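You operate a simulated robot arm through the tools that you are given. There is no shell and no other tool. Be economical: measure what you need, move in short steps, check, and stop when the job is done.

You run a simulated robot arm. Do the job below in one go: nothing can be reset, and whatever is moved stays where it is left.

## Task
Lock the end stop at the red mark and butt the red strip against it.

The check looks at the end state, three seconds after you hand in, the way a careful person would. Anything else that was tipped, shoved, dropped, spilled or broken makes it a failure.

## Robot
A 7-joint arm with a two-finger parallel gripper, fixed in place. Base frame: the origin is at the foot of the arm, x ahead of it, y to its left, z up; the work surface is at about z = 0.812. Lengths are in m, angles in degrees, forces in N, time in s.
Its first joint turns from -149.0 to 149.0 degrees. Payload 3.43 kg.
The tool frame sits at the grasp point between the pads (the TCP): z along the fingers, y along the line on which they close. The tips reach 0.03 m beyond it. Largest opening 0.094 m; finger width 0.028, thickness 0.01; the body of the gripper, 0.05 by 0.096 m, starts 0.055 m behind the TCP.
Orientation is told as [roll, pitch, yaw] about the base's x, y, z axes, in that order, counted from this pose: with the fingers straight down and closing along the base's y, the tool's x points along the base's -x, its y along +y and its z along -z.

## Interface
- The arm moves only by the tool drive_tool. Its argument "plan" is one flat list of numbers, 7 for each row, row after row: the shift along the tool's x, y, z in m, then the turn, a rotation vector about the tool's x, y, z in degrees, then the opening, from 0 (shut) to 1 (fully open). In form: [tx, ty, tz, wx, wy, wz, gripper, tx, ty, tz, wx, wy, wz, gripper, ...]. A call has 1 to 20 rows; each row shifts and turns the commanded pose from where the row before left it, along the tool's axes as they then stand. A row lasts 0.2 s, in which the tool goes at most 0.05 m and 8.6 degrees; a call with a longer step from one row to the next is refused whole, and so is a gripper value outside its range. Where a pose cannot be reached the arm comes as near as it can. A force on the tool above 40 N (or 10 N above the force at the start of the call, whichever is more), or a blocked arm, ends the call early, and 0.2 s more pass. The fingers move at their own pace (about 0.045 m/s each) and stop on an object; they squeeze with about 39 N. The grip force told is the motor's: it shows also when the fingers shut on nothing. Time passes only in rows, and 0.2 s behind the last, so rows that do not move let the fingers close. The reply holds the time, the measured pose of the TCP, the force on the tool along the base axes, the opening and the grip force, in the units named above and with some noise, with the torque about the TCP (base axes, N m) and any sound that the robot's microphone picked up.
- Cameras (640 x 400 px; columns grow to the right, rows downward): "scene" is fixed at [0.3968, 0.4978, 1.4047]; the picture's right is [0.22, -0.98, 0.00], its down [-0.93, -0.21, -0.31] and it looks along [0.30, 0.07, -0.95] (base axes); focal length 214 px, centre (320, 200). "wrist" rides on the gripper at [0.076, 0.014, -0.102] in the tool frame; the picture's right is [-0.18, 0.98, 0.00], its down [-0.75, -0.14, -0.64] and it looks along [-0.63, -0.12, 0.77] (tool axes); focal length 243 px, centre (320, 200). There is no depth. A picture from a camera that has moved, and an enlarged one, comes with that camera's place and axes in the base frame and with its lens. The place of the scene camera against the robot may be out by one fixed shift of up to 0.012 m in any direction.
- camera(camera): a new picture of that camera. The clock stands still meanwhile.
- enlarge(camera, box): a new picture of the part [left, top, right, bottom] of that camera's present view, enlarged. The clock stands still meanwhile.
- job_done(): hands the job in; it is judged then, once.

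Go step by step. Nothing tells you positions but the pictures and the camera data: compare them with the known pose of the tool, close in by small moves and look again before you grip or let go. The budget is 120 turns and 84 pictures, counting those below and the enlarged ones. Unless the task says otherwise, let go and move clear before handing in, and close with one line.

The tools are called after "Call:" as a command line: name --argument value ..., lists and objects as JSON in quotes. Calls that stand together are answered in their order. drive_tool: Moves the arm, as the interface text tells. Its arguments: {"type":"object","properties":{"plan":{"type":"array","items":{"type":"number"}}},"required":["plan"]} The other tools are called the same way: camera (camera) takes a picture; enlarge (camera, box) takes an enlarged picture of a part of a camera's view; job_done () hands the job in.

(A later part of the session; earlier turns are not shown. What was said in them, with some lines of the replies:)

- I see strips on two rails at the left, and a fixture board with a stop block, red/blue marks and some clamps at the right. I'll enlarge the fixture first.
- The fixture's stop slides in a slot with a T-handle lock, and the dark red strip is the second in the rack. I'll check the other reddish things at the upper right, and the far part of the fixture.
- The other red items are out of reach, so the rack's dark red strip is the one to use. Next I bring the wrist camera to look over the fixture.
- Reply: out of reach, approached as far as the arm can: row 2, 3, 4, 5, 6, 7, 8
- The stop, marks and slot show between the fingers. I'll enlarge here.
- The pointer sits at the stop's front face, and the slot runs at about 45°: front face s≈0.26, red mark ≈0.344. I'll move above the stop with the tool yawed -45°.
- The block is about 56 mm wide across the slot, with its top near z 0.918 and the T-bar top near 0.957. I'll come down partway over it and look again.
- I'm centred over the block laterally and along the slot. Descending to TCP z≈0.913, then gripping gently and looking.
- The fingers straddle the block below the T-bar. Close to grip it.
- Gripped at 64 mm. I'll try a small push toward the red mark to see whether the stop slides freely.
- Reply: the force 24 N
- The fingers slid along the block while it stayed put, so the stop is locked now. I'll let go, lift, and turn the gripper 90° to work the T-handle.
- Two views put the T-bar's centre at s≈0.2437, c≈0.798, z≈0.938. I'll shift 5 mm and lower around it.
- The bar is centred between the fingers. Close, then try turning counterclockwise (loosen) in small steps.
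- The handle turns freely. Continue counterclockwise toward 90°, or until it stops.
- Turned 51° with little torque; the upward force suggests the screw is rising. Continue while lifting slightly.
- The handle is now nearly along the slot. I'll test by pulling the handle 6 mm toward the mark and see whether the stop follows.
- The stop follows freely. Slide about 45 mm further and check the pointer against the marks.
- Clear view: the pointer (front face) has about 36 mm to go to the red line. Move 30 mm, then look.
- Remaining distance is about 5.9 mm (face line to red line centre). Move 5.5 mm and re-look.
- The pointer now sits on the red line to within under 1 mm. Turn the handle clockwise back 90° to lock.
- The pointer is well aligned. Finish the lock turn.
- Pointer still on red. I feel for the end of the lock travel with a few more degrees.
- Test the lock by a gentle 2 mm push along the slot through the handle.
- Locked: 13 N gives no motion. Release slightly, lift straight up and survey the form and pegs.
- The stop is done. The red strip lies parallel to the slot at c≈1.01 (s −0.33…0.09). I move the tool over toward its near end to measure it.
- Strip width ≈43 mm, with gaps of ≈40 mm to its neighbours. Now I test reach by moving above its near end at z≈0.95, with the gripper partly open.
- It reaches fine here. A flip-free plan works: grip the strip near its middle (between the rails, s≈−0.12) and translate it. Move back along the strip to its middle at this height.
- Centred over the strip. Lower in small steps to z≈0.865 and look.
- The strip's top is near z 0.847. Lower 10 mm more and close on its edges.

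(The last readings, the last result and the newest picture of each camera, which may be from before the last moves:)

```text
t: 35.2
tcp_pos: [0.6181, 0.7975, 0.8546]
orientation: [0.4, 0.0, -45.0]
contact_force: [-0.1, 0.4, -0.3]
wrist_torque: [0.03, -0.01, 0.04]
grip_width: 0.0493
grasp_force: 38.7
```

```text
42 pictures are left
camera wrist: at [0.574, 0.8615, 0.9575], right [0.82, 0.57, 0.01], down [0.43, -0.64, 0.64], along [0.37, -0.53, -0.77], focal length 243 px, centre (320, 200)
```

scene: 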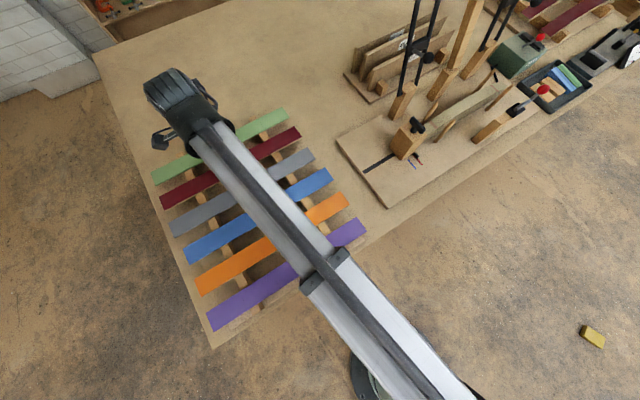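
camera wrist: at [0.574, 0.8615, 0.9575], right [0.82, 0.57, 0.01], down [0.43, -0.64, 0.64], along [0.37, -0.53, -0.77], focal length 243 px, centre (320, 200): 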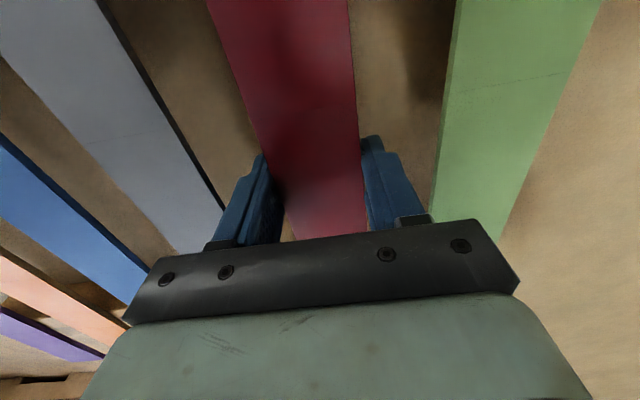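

Gripped at 49 mm. Lift gently and check that it comes up level.

Call:
drive_tool --plan '[0, 0, -0.01, 0, 0, 0, 0.3, 0, 0, -0.02, 0, 0, 0, 0.3, 0, 0, -0.03, 0, 0, 0, 0.3, 0, 0, -0.04, 0, 0, 0, 0.3, 0, 0, -0.04, 0, 0, 0, 0.3]'

Call:
camera --camera "wrist"

Call:
camera --camera "scene"

```text
t: 36.4
tcp_pos: [0.6169, 0.7977, 0.9957]
orientation: [0.5, -0.1, -45.1]
contact_force: [-0.8, 0.2, -1.0]
wrist_torque: [-0.05, -0.01, -0.04]
grip_width: 0.0493
grasp_force: 39.2
```

```text
41 pictures are left
camera wrist: at [0.572, 0.8615, 1.098], right [0.82, 0.57, 0.01], down [0.43, -0.63, 0.64], along [0.37, -0.53, -0.77], focal length 243 px, centre (320, 200)
```

wrist: 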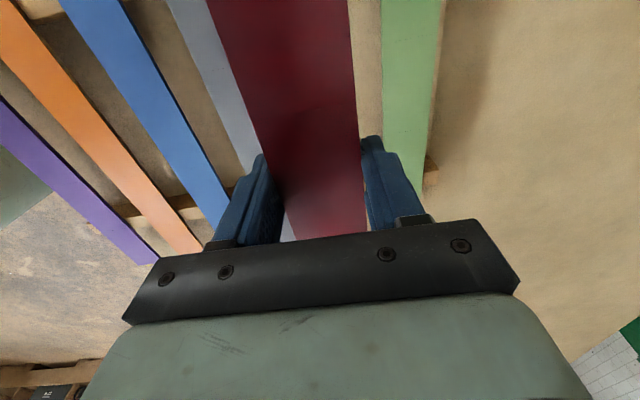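

```text
40 pictures are left
```

scene: 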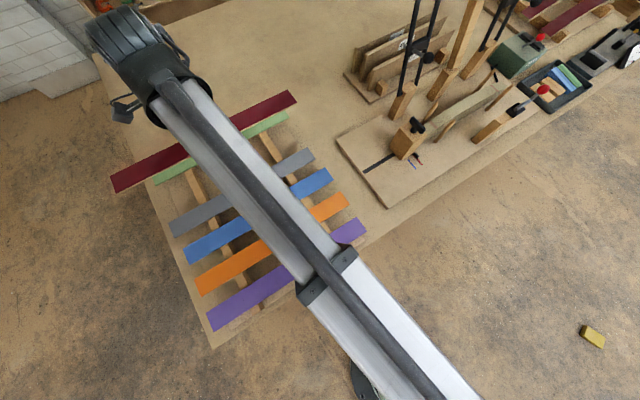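

The strip is up and level. I carry it first across to the form's line (c≈0.797) while still behind the stop, a bit higher.

Call:
drive_tool --plan '[0, -0.034, -0.005, 0, 0, 0, 0.3, 0, -0.034, -0.005, 0, 0, 0, 0.3, 0, -0.034, -0.005, 0, 0, 0, 0.3, 0, -0.034, -0.005, 0, 0, 0, 0.3, 0, -0.034, -0.005, 0, 0, 0, 0.3, 0, -0.034, 0, 0, 0, 0, 0.3]'

Call:
drive_tool --plan '[-0.03, 0, 0, 0, 0, 0, 0.3, -0.04, 0, 0, 0, 0, 0, 0.3, -0.04, 0, 0, 0, 0, 0, 0.3, -0.04, 0, 0, 0, 0, 0, 0.3, -0.03, 0, 0, 0, 0, 0, 0.3]'

Call:
camera --camera "wrist"

Call:
camera --camera "scene"

```text
t: 37.8
tcp_pos: [0.4725, 0.6531, 1.0192]
orientation: [0.5, 0.0, -45.0]
contact_force: [0.4, 0.8, -0.1]
wrist_torque: [-0.02, 0.04, 0.02]
grip_width: 0.0495
grasp_force: 39.1
```

```text
t: 39.0
tcp_pos: [0.6013, 0.5264, 1.0183]
orientation: [0.4, 0.0, -44.9]
contact_force: [-0.4, -0.4, 0.1]
wrist_torque: [-0.03, 0.0, 0.0]
grip_width: 0.0493
grasp_force: 39.5
```

```text
39 pictures are left
camera wrist: at [0.556, 0.5902, 1.1208], right [0.82, 0.57, 0.01], down [0.43, -0.63, 0.64], along [0.37, -0.53, -0.77], focal length 243 px, centre (320, 200)
```

wrist: 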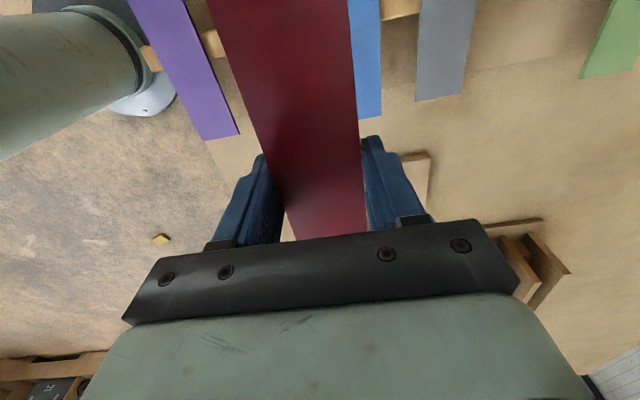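

```text
38 pictures are left
```

scene: 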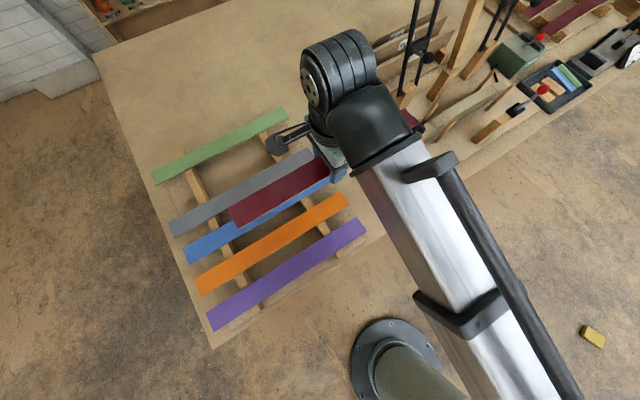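

Clear so far. Advance along the form line 0.16 m and check clearance to the clamps.

Call:
drive_tool --plan '[-0.04, 0, 0, 0, 0, 0, 0.3, -0.04, 0, 0, 0, 0, 0, 0.3, -0.04, 0, 0, 0, 0, 0, 0.3, -0.04, 0, 0, 0, 0, 0, 0.3]'

Call:
enlarge --camera "scene" --box '[320, 0, 560, 200]'

Call:
camera --camera "wrist"

```text
t: 40.0
tcp_pos: [0.7157, 0.4124, 1.0188]
orientation: [0.5, -0.1, -44.9]
contact_force: [-0.1, -0.5, -0.8]
wrist_torque: [0.01, 0.0, 0.04]
grip_width: 0.0492
grasp_force: 38.5
```

```text
2.00 times, centred on (440, 100) of scene
camera zoom: at [0.3968, 0.4978, 1.4047], right [0.22, -0.98, 0.0], down [-0.93, -0.21, -0.31], along [0.3, 0.07, -0.95], focal length 429 px, centre (80, 400)
```

zoom: 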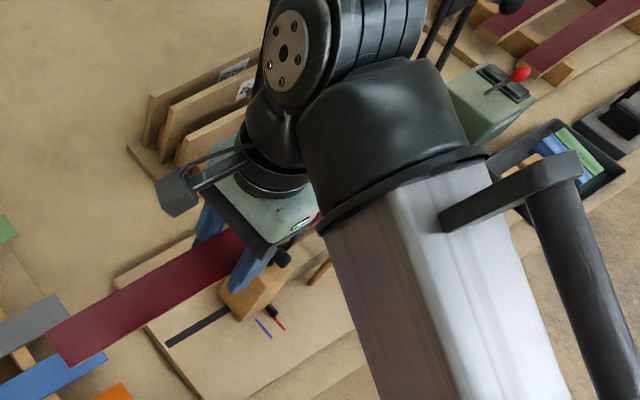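

```text
36 pictures are left
camera wrist: at [0.6693, 0.4762, 1.1216], right [0.82, 0.57, 0.01], down [0.43, -0.63, 0.64], along [0.37, -0.53, -0.77], focal length 243 px, centre (320, 200)
```

wrist: 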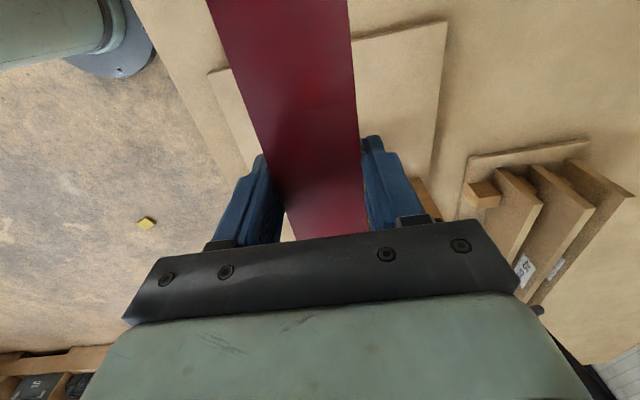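

Clearances look fine (rods ≥4 cm from the wrist). Continue in smaller rows past clamp 1.

Call:
drive_tool --plan '[-0.025, 0, 0, 0, 0, 0, 0.3, -0.025, 0, 0, 0, 0, 0, 0.3, -0.025, 0, 0, 0, 0, 0, 0.3, -0.025, 0, 0, 0, 0, 0, 0.3, -0.025, 0, 0, 0, 0, 0, 0.3]'

Call:
camera --camera "wrist"

Call:
enlarge --camera "scene" --box '[340, 0, 580, 200]'

```text
t: 41.2
tcp_pos: [0.8018, 0.3237, 1.0194]
orientation: [0.5, -0.1, -44.9]
contact_force: [-0.1, -0.2, -1.5]
wrist_torque: [-0.01, 0.01, -0.02]
grip_width: 0.0492
grasp_force: 39.3
```

```text
35 pictures are left
camera wrist: at [0.758, 0.3882, 1.1215], right [0.82, 0.57, 0.01], down [0.43, -0.63, 0.64], along [0.37, -0.53, -0.77], focal length 243 px, centre (320, 200)
```

wrist: 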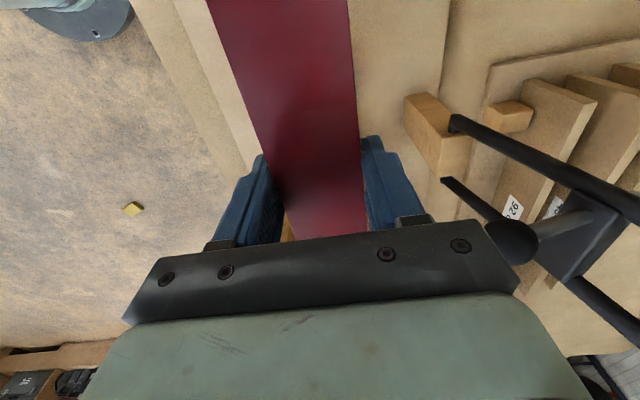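

```text
2.00 times, centred on (460, 100) of scene
camera zoom: at [0.3968, 0.4978, 1.4047], right [0.22, -0.98, 0.0], down [-0.93, -0.21, -0.31], along [0.3, 0.07, -0.95], focal length 429 px, centre (40, 400)
```

zoom: 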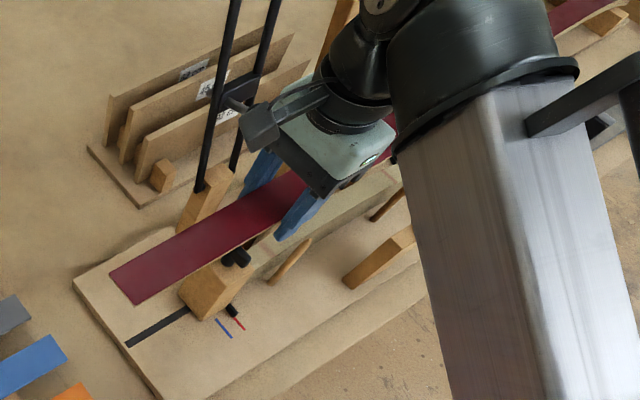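

The knob is 96 mm off the tool axis, so it's clear. Continue with +3 mm c correction to s≈0.50.

Call:
drive_tool --plan '[-0.025, 0.001, 0, 0, 0, 0, 0.3, -0.025, 0.001, 0, 0, 0, 0, 0.3, -0.025, 0.001, 0, 0, 0, 0, 0.3, -0.025, 0, 0, 0, 0, 0, 0.3, -0.025, 0, 0, 0, 0, 0, 0.3, -0.025, 0, 0, 0, 0, 0, 0.3]'

Call:
camera --camera "wrist"

Call:
enlarge --camera "scene" --box '[340, 0, 580, 200]'

```text
t: 42.6
tcp_pos: [0.9111, 0.2212, 1.0202]
orientation: [0.5, -0.1, -44.9]
contact_force: [0.1, 0.4, -0.7]
wrist_torque: [0.0, -0.03, -0.01]
grip_width: 0.0494
grasp_force: 38.8
```

```text
33 pictures are left
camera wrist: at [0.8664, 0.2842, 1.1225], right [0.82, 0.57, 0.01], down [0.43, -0.63, 0.64], along [0.37, -0.53, -0.77], focal length 243 px, centre (320, 200)
```

wrist: 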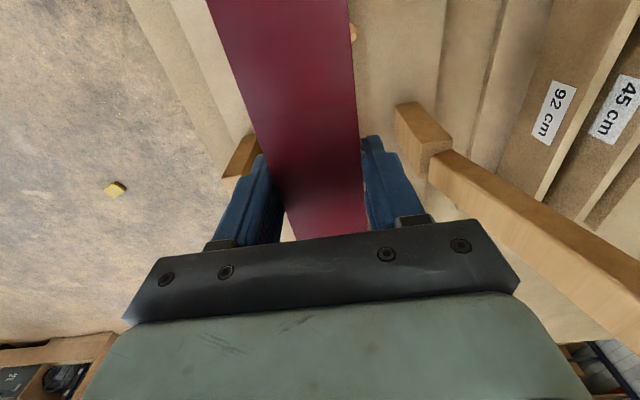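

```text
2.00 times, centred on (460, 100) of scene
camera zoom: at [0.3968, 0.4978, 1.4047], right [0.22, -0.98, 0.0], down [-0.93, -0.21, -0.31], along [0.3, 0.07, -0.95], focal length 429 px, centre (40, 400)
```

zoom: 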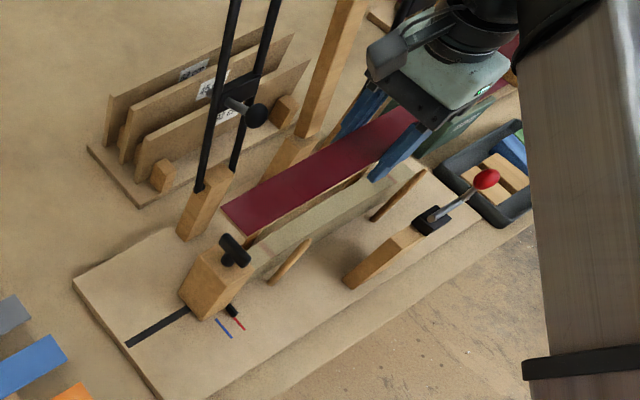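

The beam is about 3 cm clear of the hand. Advance to s≈0.585 so the strip's butt end clears the stop by ~15 mm.

Call:
drive_tool --plan '[-0.024, 0, 0, 0, 0, 0, 0.3, -0.023, 0, 0, 0, 0, 0, 0.3, -0.023, 0, 0, 0, 0, 0, 0.3, -0.023, 0, 0, 0, 0, 0, 0.3, 0, 0, 0, 0, 0, 0, 0.3]'

Call:
camera --camera "wrist"

Call:
enlarge --camera "scene" --box '[360, 40, 520, 180]'

```text
t: 43.8
tcp_pos: [0.9771, 0.1556, 1.021]
orientation: [0.4, -0.2, -44.9]
contact_force: [-0.2, -0.5, -1.4]
wrist_torque: [0.04, 0.02, -0.01]
grip_width: 0.0494
grasp_force: 39.0
```

```text
31 pictures are left
camera wrist: at [0.9313, 0.2189, 1.1225], right [0.82, 0.57, 0.01], down [0.43, -0.64, 0.64], along [0.37, -0.53, -0.77], focal length 243 px, centre (320, 200)
```

wrist: 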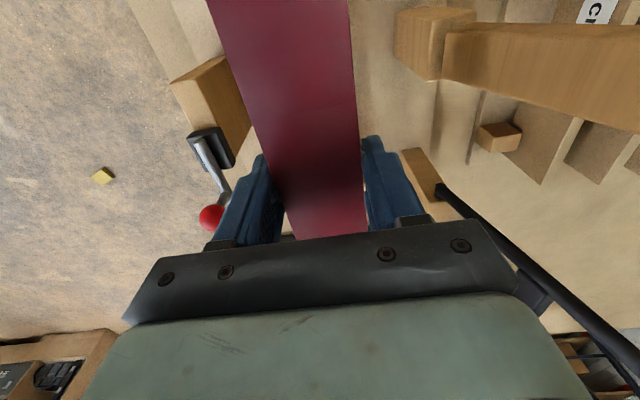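

```text
2.86 times, centred on (440, 110) of scene
camera zoom: at [0.3968, 0.4978, 1.4047], right [0.22, -0.98, 0.0], down [-0.93, -0.21, -0.31], along [0.3, 0.07, -0.95], focal length 613 px, centre (-23, 457)
```

zoom: 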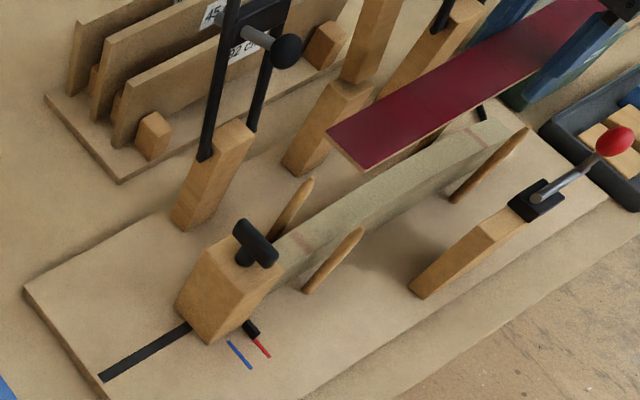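

I'm at s≈0.585. Lower to just above the peg tops and check the alignment of strip, pegs and stop.

Call:
drive_tool --plan '[0, 0, 0.02, 0, 0, 0, 0.3, 0, 0, 0.02, 0, 0, 0, 0.3, 0, 0, 0.016, 0, 0, 0, 0.3]'

Call:
enlarge --camera "scene" --box '[380, 60, 500, 160]'

Call:
enlarge --camera "wrist" --box '[180, 0, 440, 220]'

```text
t: 44.6
tcp_pos: [0.9773, 0.1571, 0.9631]
orientation: [0.4, -0.1, -44.9]
contact_force: [1.0, 1.1, -0.5]
wrist_torque: [0.03, -0.02, 0.03]
grip_width: 0.0495
grasp_force: 38.8
```

```text
4.00 times, centred on (440, 110) of scene
camera zoom: at [0.3968, 0.4978, 1.4047], right [0.22, -0.98, 0.0], down [-0.93, -0.21, -0.31], along [0.3, 0.07, -0.95], focal length 858 px, centre (-160, 560)
```

zoom: 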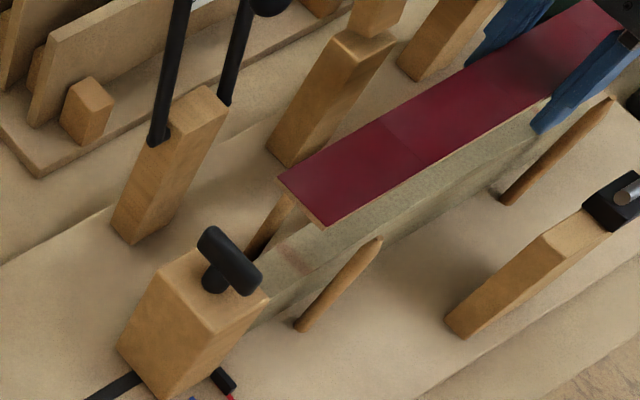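

```text
1.82 times, centred on (310, 110) of wrist
camera zoom: at [0.9322, 0.2197, 1.0656], right [0.82, 0.57, 0.01], down [0.43, -0.63, 0.64], along [0.37, -0.53, -0.77], focal length 441 px, centre (338, 364)
```

zoom: 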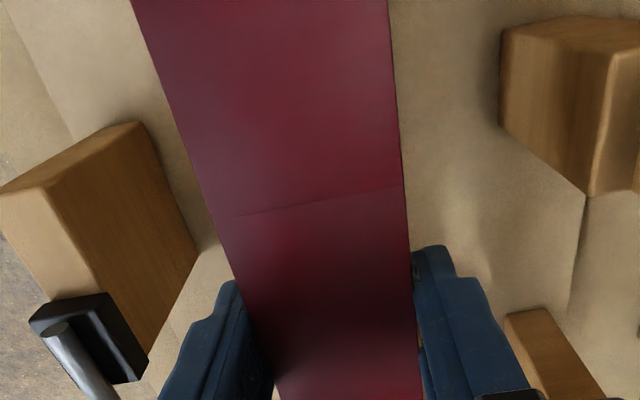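

Strip and pegs look nearly aligned. Lower about 12 mm more, to peg-tip level, and check laterally.

Call:
drive_tool --plan '[0, -0.001, 0.007, 0, 0, 0, 0.3, 0, -0.001, 0.006, 0, 0, 0, 0.3, 0, 0, 0, 0, 0, 0, 0.3]'

Call:
enlarge --camera "scene" --box '[400, 70, 500, 150]'

Call:
camera --camera "wrist"

```text
t: 45.4
tcp_pos: [0.9754, 0.1534, 0.9506]
orientation: [0.5, 0.0, -44.9]
contact_force: [0.9, -0.5, -1.3]
wrist_torque: [0.02, -0.02, -0.03]
grip_width: 0.0496
grasp_force: 38.9
```

```text
5.00 times, centred on (450, 110) of scene
camera zoom: at [0.3968, 0.4978, 1.4047], right [0.22, -0.98, 0.0], down [-0.93, -0.21, -0.31], along [0.3, 0.07, -0.95], focal length 1072 px, centre (-330, 650)
```

zoom: 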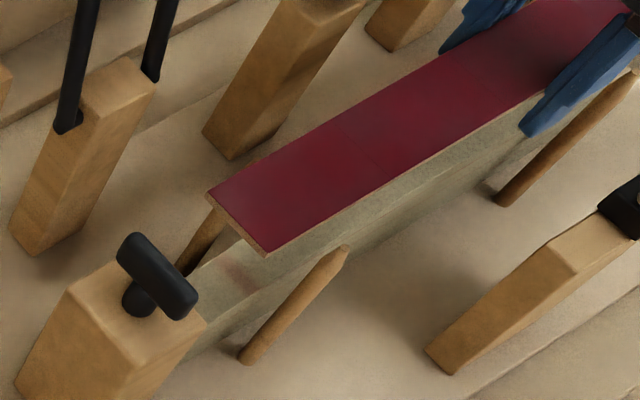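

```text
26 pictures are left
camera wrist: at [0.931, 0.2178, 1.053], right [0.82, 0.57, 0.01], down [0.43, -0.64, 0.64], along [0.37, -0.53, -0.77], focal length 243 px, centre (320, 200)
```

wrist: 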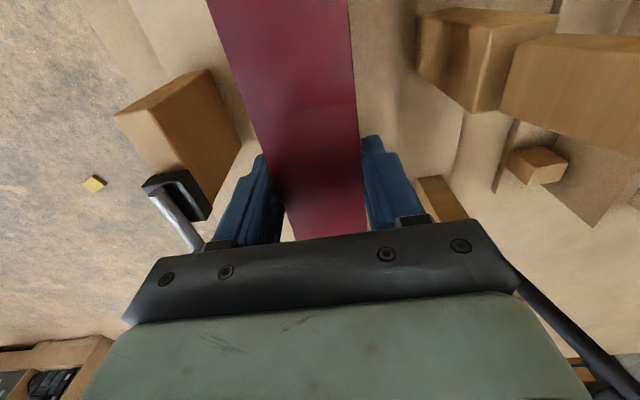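

By symmetry with the slot line (c'≈0.799) and the peg measurements, lateral alignment is within ~1 mm. Descend slowly between the pegs, watching force.

Call:
drive_tool --plan '[0, 0.0005, 0.004, 0, 0, 0, 0.3, 0, 0, 0.004, 0, 0, 0, 0.3, 0, 0, 0.004, 0, 0, 0, 0.3, 0, 0, 0.004, 0, 0, 0, 0.3, 0, 0, 0.004, 0, 0, 0, 0.3]'

Call:
enlarge --camera "scene" --box '[400, 70, 500, 150]'

```text
t: 46.6
tcp_pos: [0.9759, 0.1546, 0.9319]
orientation: [0.4, -0.1, -45.0]
contact_force: [0.0, -0.6, 0.3]
wrist_torque: [0.03, 0.01, 0.02]
grip_width: 0.0493
grasp_force: 39.2
```

```text
5.00 times, centred on (450, 110) of scene
camera zoom: at [0.3968, 0.4978, 1.4047], right [0.22, -0.98, 0.0], down [-0.93, -0.21, -0.31], along [0.3, 0.07, -0.95], focal length 1072 px, centre (-330, 650)
```

zoom: 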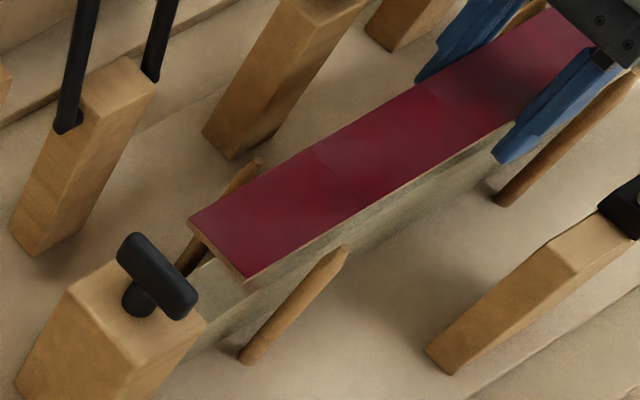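

The strip is between both near pegs. Keep descending.

Call:
drive_tool --plan '[0, 0, 0.004, 0, 0, 0, 0.3, 0, 0, 0.004, 0, 0, 0, 0.3, 0, 0, 0.004, 0, 0, 0, 0.3, 0, 0, 0.004, 0, 0, 0, 0.3, 0, 0, 0.004, 0, 0, 0, 0.3, 0, 0, 0.004, 0, 0, 0, 0.3]'

Call:
enlarge --camera "scene" --box '[400, 70, 500, 150]'

```text
t: 48.0
tcp_pos: [0.9758, 0.1546, 0.9059]
orientation: [0.4, -0.1, -45.0]
contact_force: [-0.1, -0.7, 0.6]
wrist_torque: [0.03, -0.02, -0.02]
grip_width: 0.0493
grasp_force: 39.1
```

```text
5.00 times, centred on (450, 110) of scene
camera zoom: at [0.3968, 0.4978, 1.4047], right [0.22, -0.98, 0.0], down [-0.93, -0.21, -0.31], along [0.3, 0.07, -0.95], focal length 1072 px, centre (-330, 650)
```

zoom: 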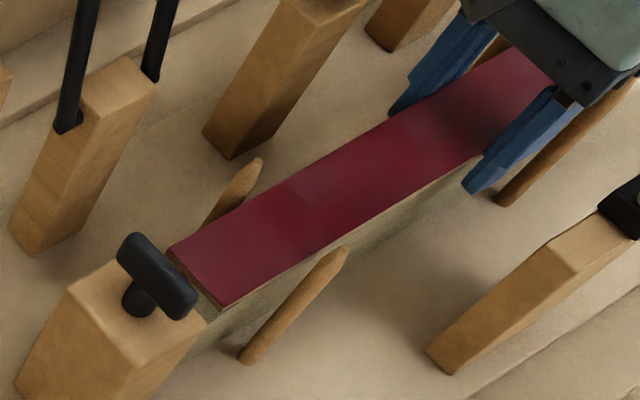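

Still free, with the strip between the pegs. Continue down until it touches the form.

Call:
drive_tool --plan '[0, 0, 0.004, 0, 0, 0, 0.3, 0, 0, 0.004, 0, 0, 0, 0.3, 0, 0, 0.004, 0, 0, 0, 0.3, 0, 0, 0.003, 0, 0, 0, 0.3]'

```text
t: 49.0
tcp_pos: [0.9771, 0.1537, 0.8911]
orientation: [0.5, -0.1, -45.0]
contact_force: [0.4, 0.3, -0.2]
wrist_torque: [0.02, 0.02, -0.01]
grip_width: 0.0491
grasp_force: 39.3
```

Call:
drive_tool --plan '[0, 0, 0.003, 0, 0, 0, 0.3, 0, 0, 0.002, 0, 0, 0, 0.3, 0, 0, 0.002, 0, 0, 0, 0.3]'

Call:
enlarge --camera "scene" --box '[390, 70, 490, 150]'

```text
t: 49.8
tcp_pos: [0.9776, 0.1542, 0.8869]
orientation: [0.6, -0.1, -45.1]
contact_force: [3.8, 0.8, 31.6]
wrist_torque: [0.29, 0.29, -0.05]
grip_width: 0.0494
grasp_force: 38.9
```

```text
5.00 times, centred on (440, 110) of scene
camera zoom: at [0.3968, 0.4978, 1.4047], right [0.22, -0.98, 0.0], down [-0.93, -0.21, -0.31], along [0.3, 0.07, -0.95], focal length 1072 px, centre (-280, 650)
```

zoom: 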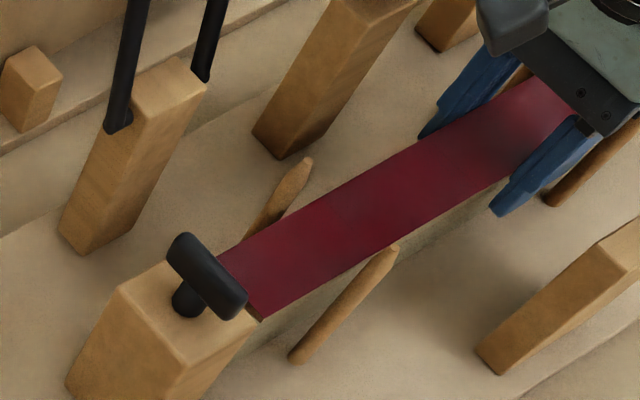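

Touched the form (32 N). Ease up slightly, then slide toward the stop in small steps, watching the force along the slot.

Call:
drive_tool --plan '[0, 0, -0.003, 0, 0, 0, 0.3, 0, 0, 0, 0, 0, 0, 0.3]'

Call:
drive_tool --plan '[0.004, 0, 0, 0, 0, 0, 0.3, 0.004, 0, 0, 0, 0, 0, 0.3, 0, 0, 0, 0, 0, 0, 0.3]'

Call:
enlarge --camera "scene" --box '[390, 90, 450, 150]'

```text
t: 50.4
tcp_pos: [0.9761, 0.1546, 0.8868]
orientation: [0.4, -0.1, -44.9]
contact_force: [2.4, 1.0, 5.8]
wrist_torque: [0.09, -0.01, -0.02]
grip_width: 0.0495
grasp_force: 39.5
```

```text
t: 51.2
tcp_pos: [0.9705, 0.1598, 0.8872]
orientation: [0.4, -0.2, -45.0]
contact_force: [0.6, 0.2, 0.0]
wrist_torque: [0.03, -0.01, 0.01]
grip_width: 0.0494
grasp_force: 38.9
```

```text
6.67 times, centred on (420, 120) of scene
camera zoom: at [0.3968, 0.4978, 1.4047], right [0.22, -0.98, 0.0], down [-0.93, -0.21, -0.31], along [0.3, 0.07, -0.95], focal length 1430 px, centre (-347, 733)
```

zoom: 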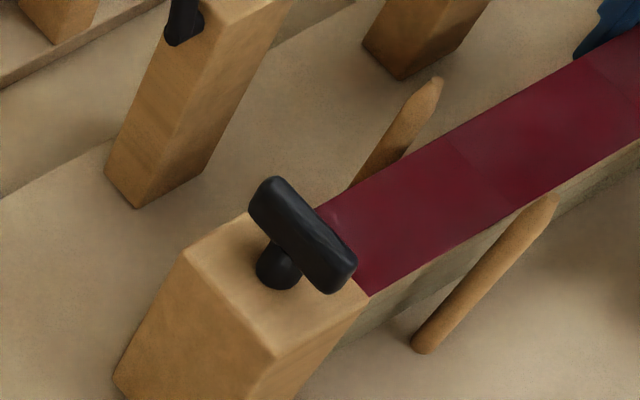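

Call:
drive_tool --plan '[0.002, 0, 0, 0, 0, 0, 0.3, 0.002, 0, 0, 0, 0, 0, 0.3, 0, 0, 0, 0, 0, 0, 0.3]'

Call:
drive_tool --plan '[0.002, 0, 0, 0, 0, 0, 0.3, 0.002, 0, 0, 0, 0, 0, 0.3, 0, 0, 0, 0, 0, 0, 0.3]'

```text
t: 52.0
tcp_pos: [0.9693, 0.1627, 0.8877]
orientation: [0.6, -0.2, -44.9]
contact_force: [-0.2, -0.3, -0.5]
wrist_torque: [-0.02, -0.02, -0.04]
grip_width: 0.0494
grasp_force: 39.1
```

```text
t: 52.8
tcp_pos: [0.9656, 0.1662, 0.8885]
orientation: [0.5, -0.1, -44.9]
contact_force: [0.3, -0.2, -0.6]
wrist_torque: [-0.03, -0.01, -0.02]
grip_width: 0.0494
grasp_force: 37.9
```

Call:
drive_tool --plan '[0.002, 0, 0, 0, 0, 0, 0.3, 0.002, 0, 0, 0, 0, 0, 0.3, 0, 0, 0, 0, 0, 0, 0.3]'

Call:
enlarge --camera "scene" --box '[390, 90, 450, 150]'

```text
t: 53.6
tcp_pos: [0.9627, 0.1686, 0.8882]
orientation: [0.4, -0.1, -45.0]
contact_force: [0.4, 0.3, 0.6]
wrist_torque: [-0.04, -0.06, 0.0]
grip_width: 0.0492
grasp_force: 38.3
```

```text
6.67 times, centred on (420, 120) of scene
camera zoom: at [0.3968, 0.4978, 1.4047], right [0.22, -0.98, 0.0], down [-0.93, -0.21, -0.31], along [0.3, 0.07, -0.95], focal length 1430 px, centre (-347, 733)
```

zoom: 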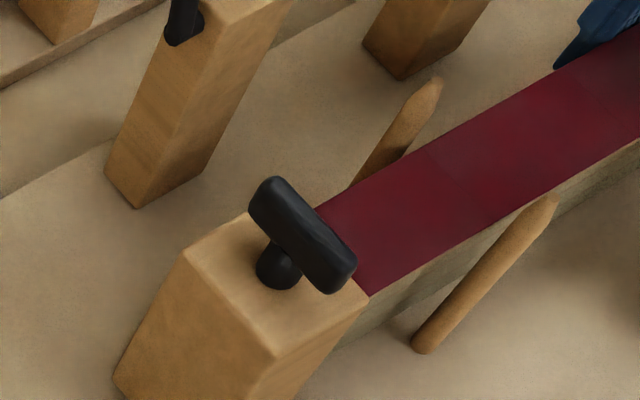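

Call:
drive_tool --plan '[0.002, 0, 0, 0, 0, 0, 0.3, 0.002, 0, 0, 0, 0, 0, 0.3, 0, 0, 0, 0, 0, 0, 0.3]'

Call:
drive_tool --plan '[0.002, 0, 0, 0, 0, 0, 0.3, 0.001, 0, 0, 0, 0, 0, 0.3, 0, 0, 0, 0, 0, 0, 0.3]'

```text
t: 54.4
tcp_pos: [0.9603, 0.1703, 0.888]
orientation: [0.5, -0.2, -45.0]
contact_force: [6.5, -6.2, -0.4]
wrist_torque: [-0.01, 0.01, -0.02]
grip_width: 0.0496
grasp_force: 39.1
```

```text
t: 55.2
tcp_pos: [0.9601, 0.1702, 0.8884]
orientation: [0.4, -0.4, -45.1]
contact_force: [24.4, -23.3, 1.1]
wrist_torque: [-0.03, 0.0, 0.0]
grip_width: 0.0494
grasp_force: 38.9
```

Butted: 34 N against the stop with no further motion. Relax the push to a few newtons, lower onto the form, and check.

Call:
drive_tool --plan '[-0.0027, 0, 0, 0, 0, 0, 0.3, 0, 0, 0.0015, 0, 0, 0, 0.3, 0, 0, 0, 0, 0, 0, 0.3]'

```text
t: 56.0
tcp_pos: [0.962, 0.1717, 0.8892]
orientation: [0.4, -0.3, -44.9]
contact_force: [17.0, -14.6, 18.4]
wrist_torque: [-0.17, -0.13, -0.07]
grip_width: 0.0495
grasp_force: 39.0
```

Call:
drive_tool --plan '[-0.0013, 0, -0.0006, 0, 0, 0, 0.3, 0, 0, 0, 0, 0, 0, 0.3]'

```text
t: 56.6
tcp_pos: [0.9598, 0.1719, 0.8878]
orientation: [0.4, -0.1, -44.9]
contact_force: [10.5, -7.1, 16.8]
wrist_torque: [-0.16, -0.18, -0.15]
grip_width: 0.0489
grasp_force: 39.2
```

Light preload is left. Open a little to release the strip in place, then look.

Call:
drive_tool --plan '[0, 0, 0, 0, 0, 0, 0.56, 0, 0, 0, 0, 0, 0, 0.62, 0, 0, 0, 0, 0, 0, 0.66, 0, 0, 0, 0, 0, 0, 0.68]'

Call:
camera --camera "wrist"

Call:
enlarge --camera "scene" --box '[370, 60, 490, 180]'

```text
t: 57.6
tcp_pos: [0.9605, 0.1705, 0.8895]
orientation: [0.5, -0.1, -45.0]
contact_force: [-0.4, 0.6, 0.6]
wrist_torque: [-0.01, 0.02, -0.01]
grip_width: 0.0641
grasp_force: 0.0
```

```text
20 pictures are left
camera wrist: at [0.9153, 0.2345, 0.9895], right [0.82, 0.57, 0.01], down [0.43, -0.64, 0.64], along [0.37, -0.53, -0.77], focal length 243 px, centre (320, 200)
```

wrist: 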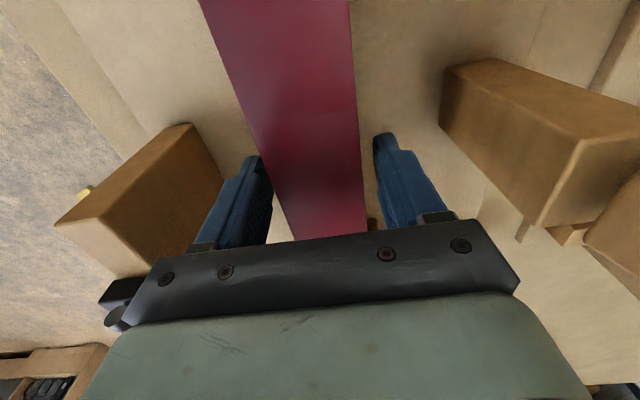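

```text
3.33 times, centred on (430, 120) of scene
camera zoom: at [0.3968, 0.4978, 1.4047], right [0.22, -0.98, 0.0], down [-0.93, -0.21, -0.31], along [0.3, 0.07, -0.95], focal length 715 px, centre (-47, 467)
```

zoom: 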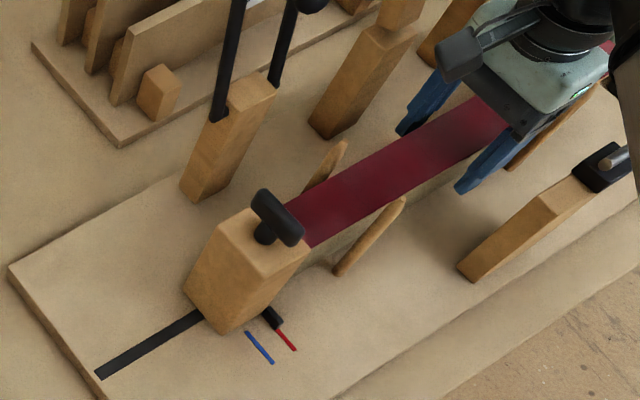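

Released. Rise straight up between the clamps.

Call:
drive_tool --plan '[0, 0, -0.02, 0, 0, 0, 0.68, 0, 0, -0.03, 0, 0, 0, 0.68, 0, 0, -0.04, 0, 0, 0, 0.68, 0, 0, -0.04, 0, 0, 0, 0.68]'

Call:
drive_tool --plan '[0.025, 0, 0, 0, 0, 0, 0.5, 0.025, 0, 0, 0, 0, 0, 0.5, 0.025, 0, 0, 0, 0, 0, 0.5, 0.025, 0, 0, 0, 0, 0, 0.5, 0.025, 0, 0, 0, 0, 0, 0.5, 0.025, 0, 0, 0, 0, 0, 0.5]'

Call:
camera --camera "wrist"

```text
t: 58.6
tcp_pos: [0.9601, 0.1688, 1.0178]
orientation: [0.4, -0.1, -45.0]
contact_force: [-0.4, 0.2, -0.3]
wrist_torque: [-0.02, 0.02, -0.01]
grip_width: 0.0641
grasp_force: 0.1
```

```text
t: 60.0
tcp_pos: [0.853, 0.276, 1.0179]
orientation: [0.6, -0.1, -45.0]
contact_force: [0.1, 0.5, -0.8]
wrist_torque: [0.02, -0.01, 0.05]
grip_width: 0.0469
grasp_force: 0.1
```

```text
18 pictures are left
camera wrist: at [0.8076, 0.3395, 1.1196], right [0.82, 0.57, 0.01], down [0.43, -0.64, 0.64], along [0.37, -0.53, -0.77], focal length 243 px, centre (320, 200)
```

wrist: 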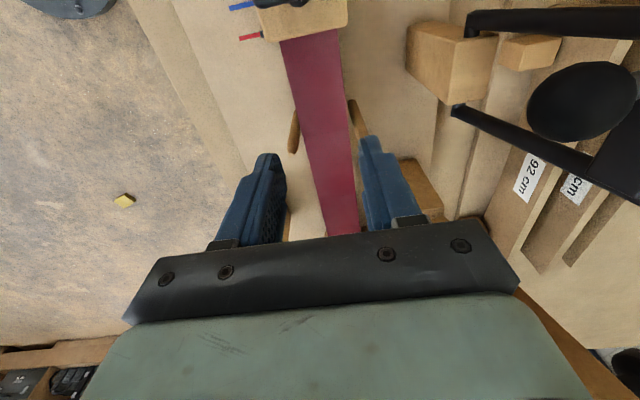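

The stop/strip joint is in view; enlarge it.

Call:
enlarge --camera "wrist" --box '[230, 0, 370, 90]'

```text
4.44 times, centred on (300, 45) of wrist
camera zoom: at [0.8076, 0.3395, 1.1196], right [0.82, 0.57, 0.01], down [0.43, -0.64, 0.64], along [0.37, -0.53, -0.77], focal length 1078 px, centre (409, 889)
```

zoom: 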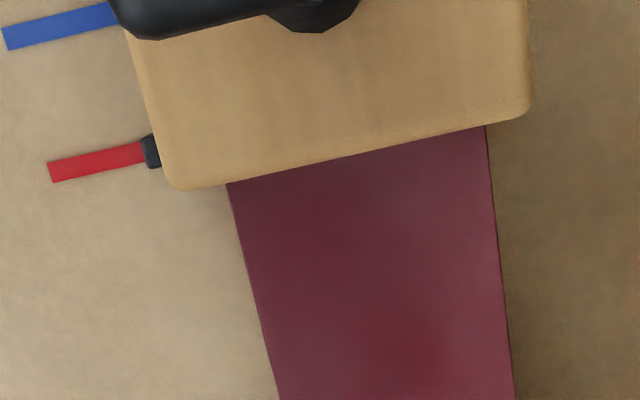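

Call:
drive_tool --plan '[-0.013, 0, 0, 0, 0, 0, 0.5, 0, 0, 0, 0, 0, 0, 0.5]'

Call:
enlarge --camera "wrist" --box '[240, 0, 360, 70]'

```text
t: 60.6
tcp_pos: [0.863, 0.2654, 1.0172]
orientation: [0.5, -0.1, -45.1]
contact_force: [-0.8, 0.9, 0.2]
wrist_torque: [-0.01, -0.01, 0.01]
grip_width: 0.0472
grasp_force: 0.2
```

```text
5.33 times, centred on (300, 35) of wrist
camera zoom: at [0.8173, 0.3303, 1.1191], right [0.82, 0.57, 0.01], down [0.43, -0.64, 0.64], along [0.37, -0.53, -0.77], focal length 1294 px, centre (427, 1080)
```

zoom: 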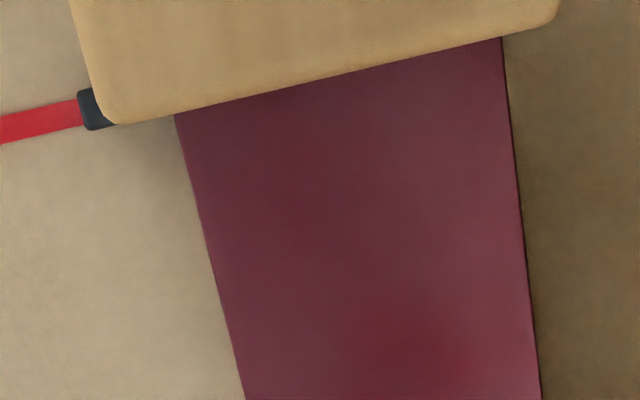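

Strip sits tight against the stop, and the pointer is on red. Retreat back along the line and up, clear of everything.

Call:
drive_tool --plan '[0.03, 0, 0, 0, 0, 0, 0.5, 0.03, 0, 0, 0, 0, 0, 0.5, 0.03, 0, 0, 0, 0, 0, 0.5, 0.03, 0, 0, 0, 0, 0, 0.5, 0.04, 0, 0, 0, 0, 0, 0.5, 0.04, 0, 0, 0, 0, 0, 0.5, 0.04, 0, 0, 0, 0, 0, 0.5, 0.03, 0, -0.03, 0, 0, 0, 0.5, 0.03, 0, -0.03, 0, 0, 0, 0.5, 0.03, 0, -0.03, 0, 0, 0, 0.5, 0.03, 0, -0.03, 0, 0, 0, 0.5]'

Call:
camera --camera "scene"

Call:
enlarge --camera "scene" --box '[370, 50, 530, 180]'

```text
t: 63.0
tcp_pos: [0.6071, 0.5206, 1.1389]
orientation: [0.3, 0.0, -44.9]
contact_force: [0.0, 0.8, 0.7]
wrist_torque: [0.0, 0.02, 0.0]
grip_width: 0.047
grasp_force: 0.1
```

```text
15 pictures are left
```

scene: 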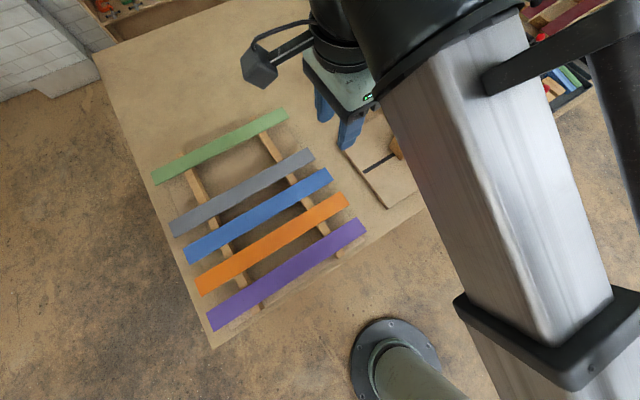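

```text
3.08 times, centred on (450, 115) of scene
camera zoom: at [0.3968, 0.4978, 1.4047], right [0.22, -0.98, 0.0], down [-0.93, -0.21, -0.31], along [0.3, 0.07, -0.95], focal length 660 px, centre (-80, 462)
```

zoom: 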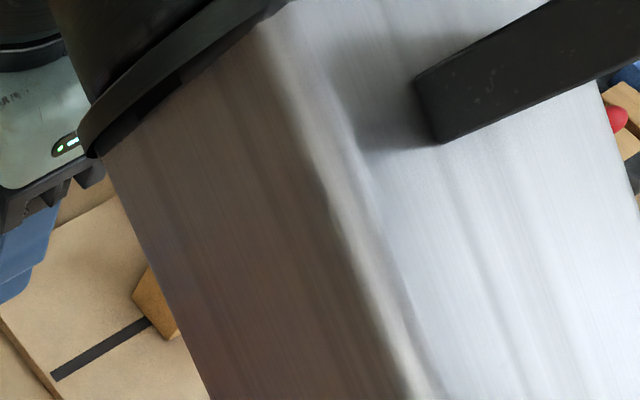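

The arm blocks the fixture in this view and the rest of the rack is undisturbed. Move further aside (over the rack, high) for one final look.

Call:
drive_tool --plan '[0.04, 0.01, 0, 0, 0, 0, 0.5, 0.04, 0.01, 0, 0, 0, 0, 0.5, 0.04, 0.02, 0, 0, 0, 0, 0.5, 0.04, 0.02, 0, 0, 0, 0, 0.5, 0.04, 0.02, 0, 0, 0, 0, 0.5]'

Call:
enlarge --camera "scene" --box '[370, 30, 550, 180]'

```text
t: 64.2
tcp_pos: [0.5223, 0.72, 1.1378]
orientation: [0.5, 0.0, -45.0]
contact_force: [0.6, -0.3, 0.5]
wrist_torque: [0.03, -0.02, 0.01]
grip_width: 0.0471
grasp_force: 0.2
```

```text
2.67 times, centred on (460, 105) of scene
camera zoom: at [0.3968, 0.4978, 1.4047], right [0.22, -0.98, 0.0], down [-0.93, -0.21, -0.31], along [0.3, 0.07, -0.95], focal length 572 px, centre (-53, 453)
```

zoom: 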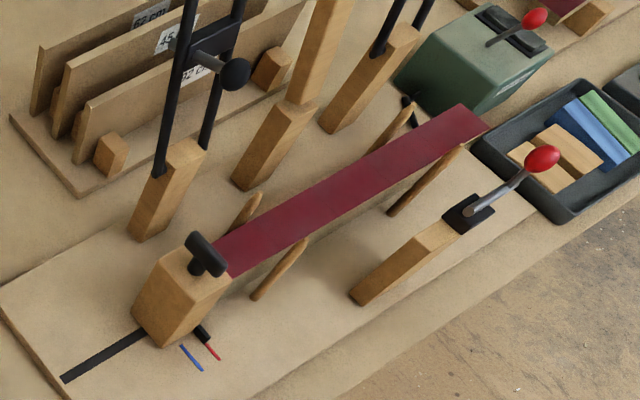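

The stop is locked on the red mark and the red strip lies on the form between all four pegs, against the stop. Nothing else has moved, so I'm handing in.

Call:
job_done

```text
The job is handed in.
```

The end stop is locked with its pointer on the red mark, and the red strip lies on the form between the pegs, butted against the stop.
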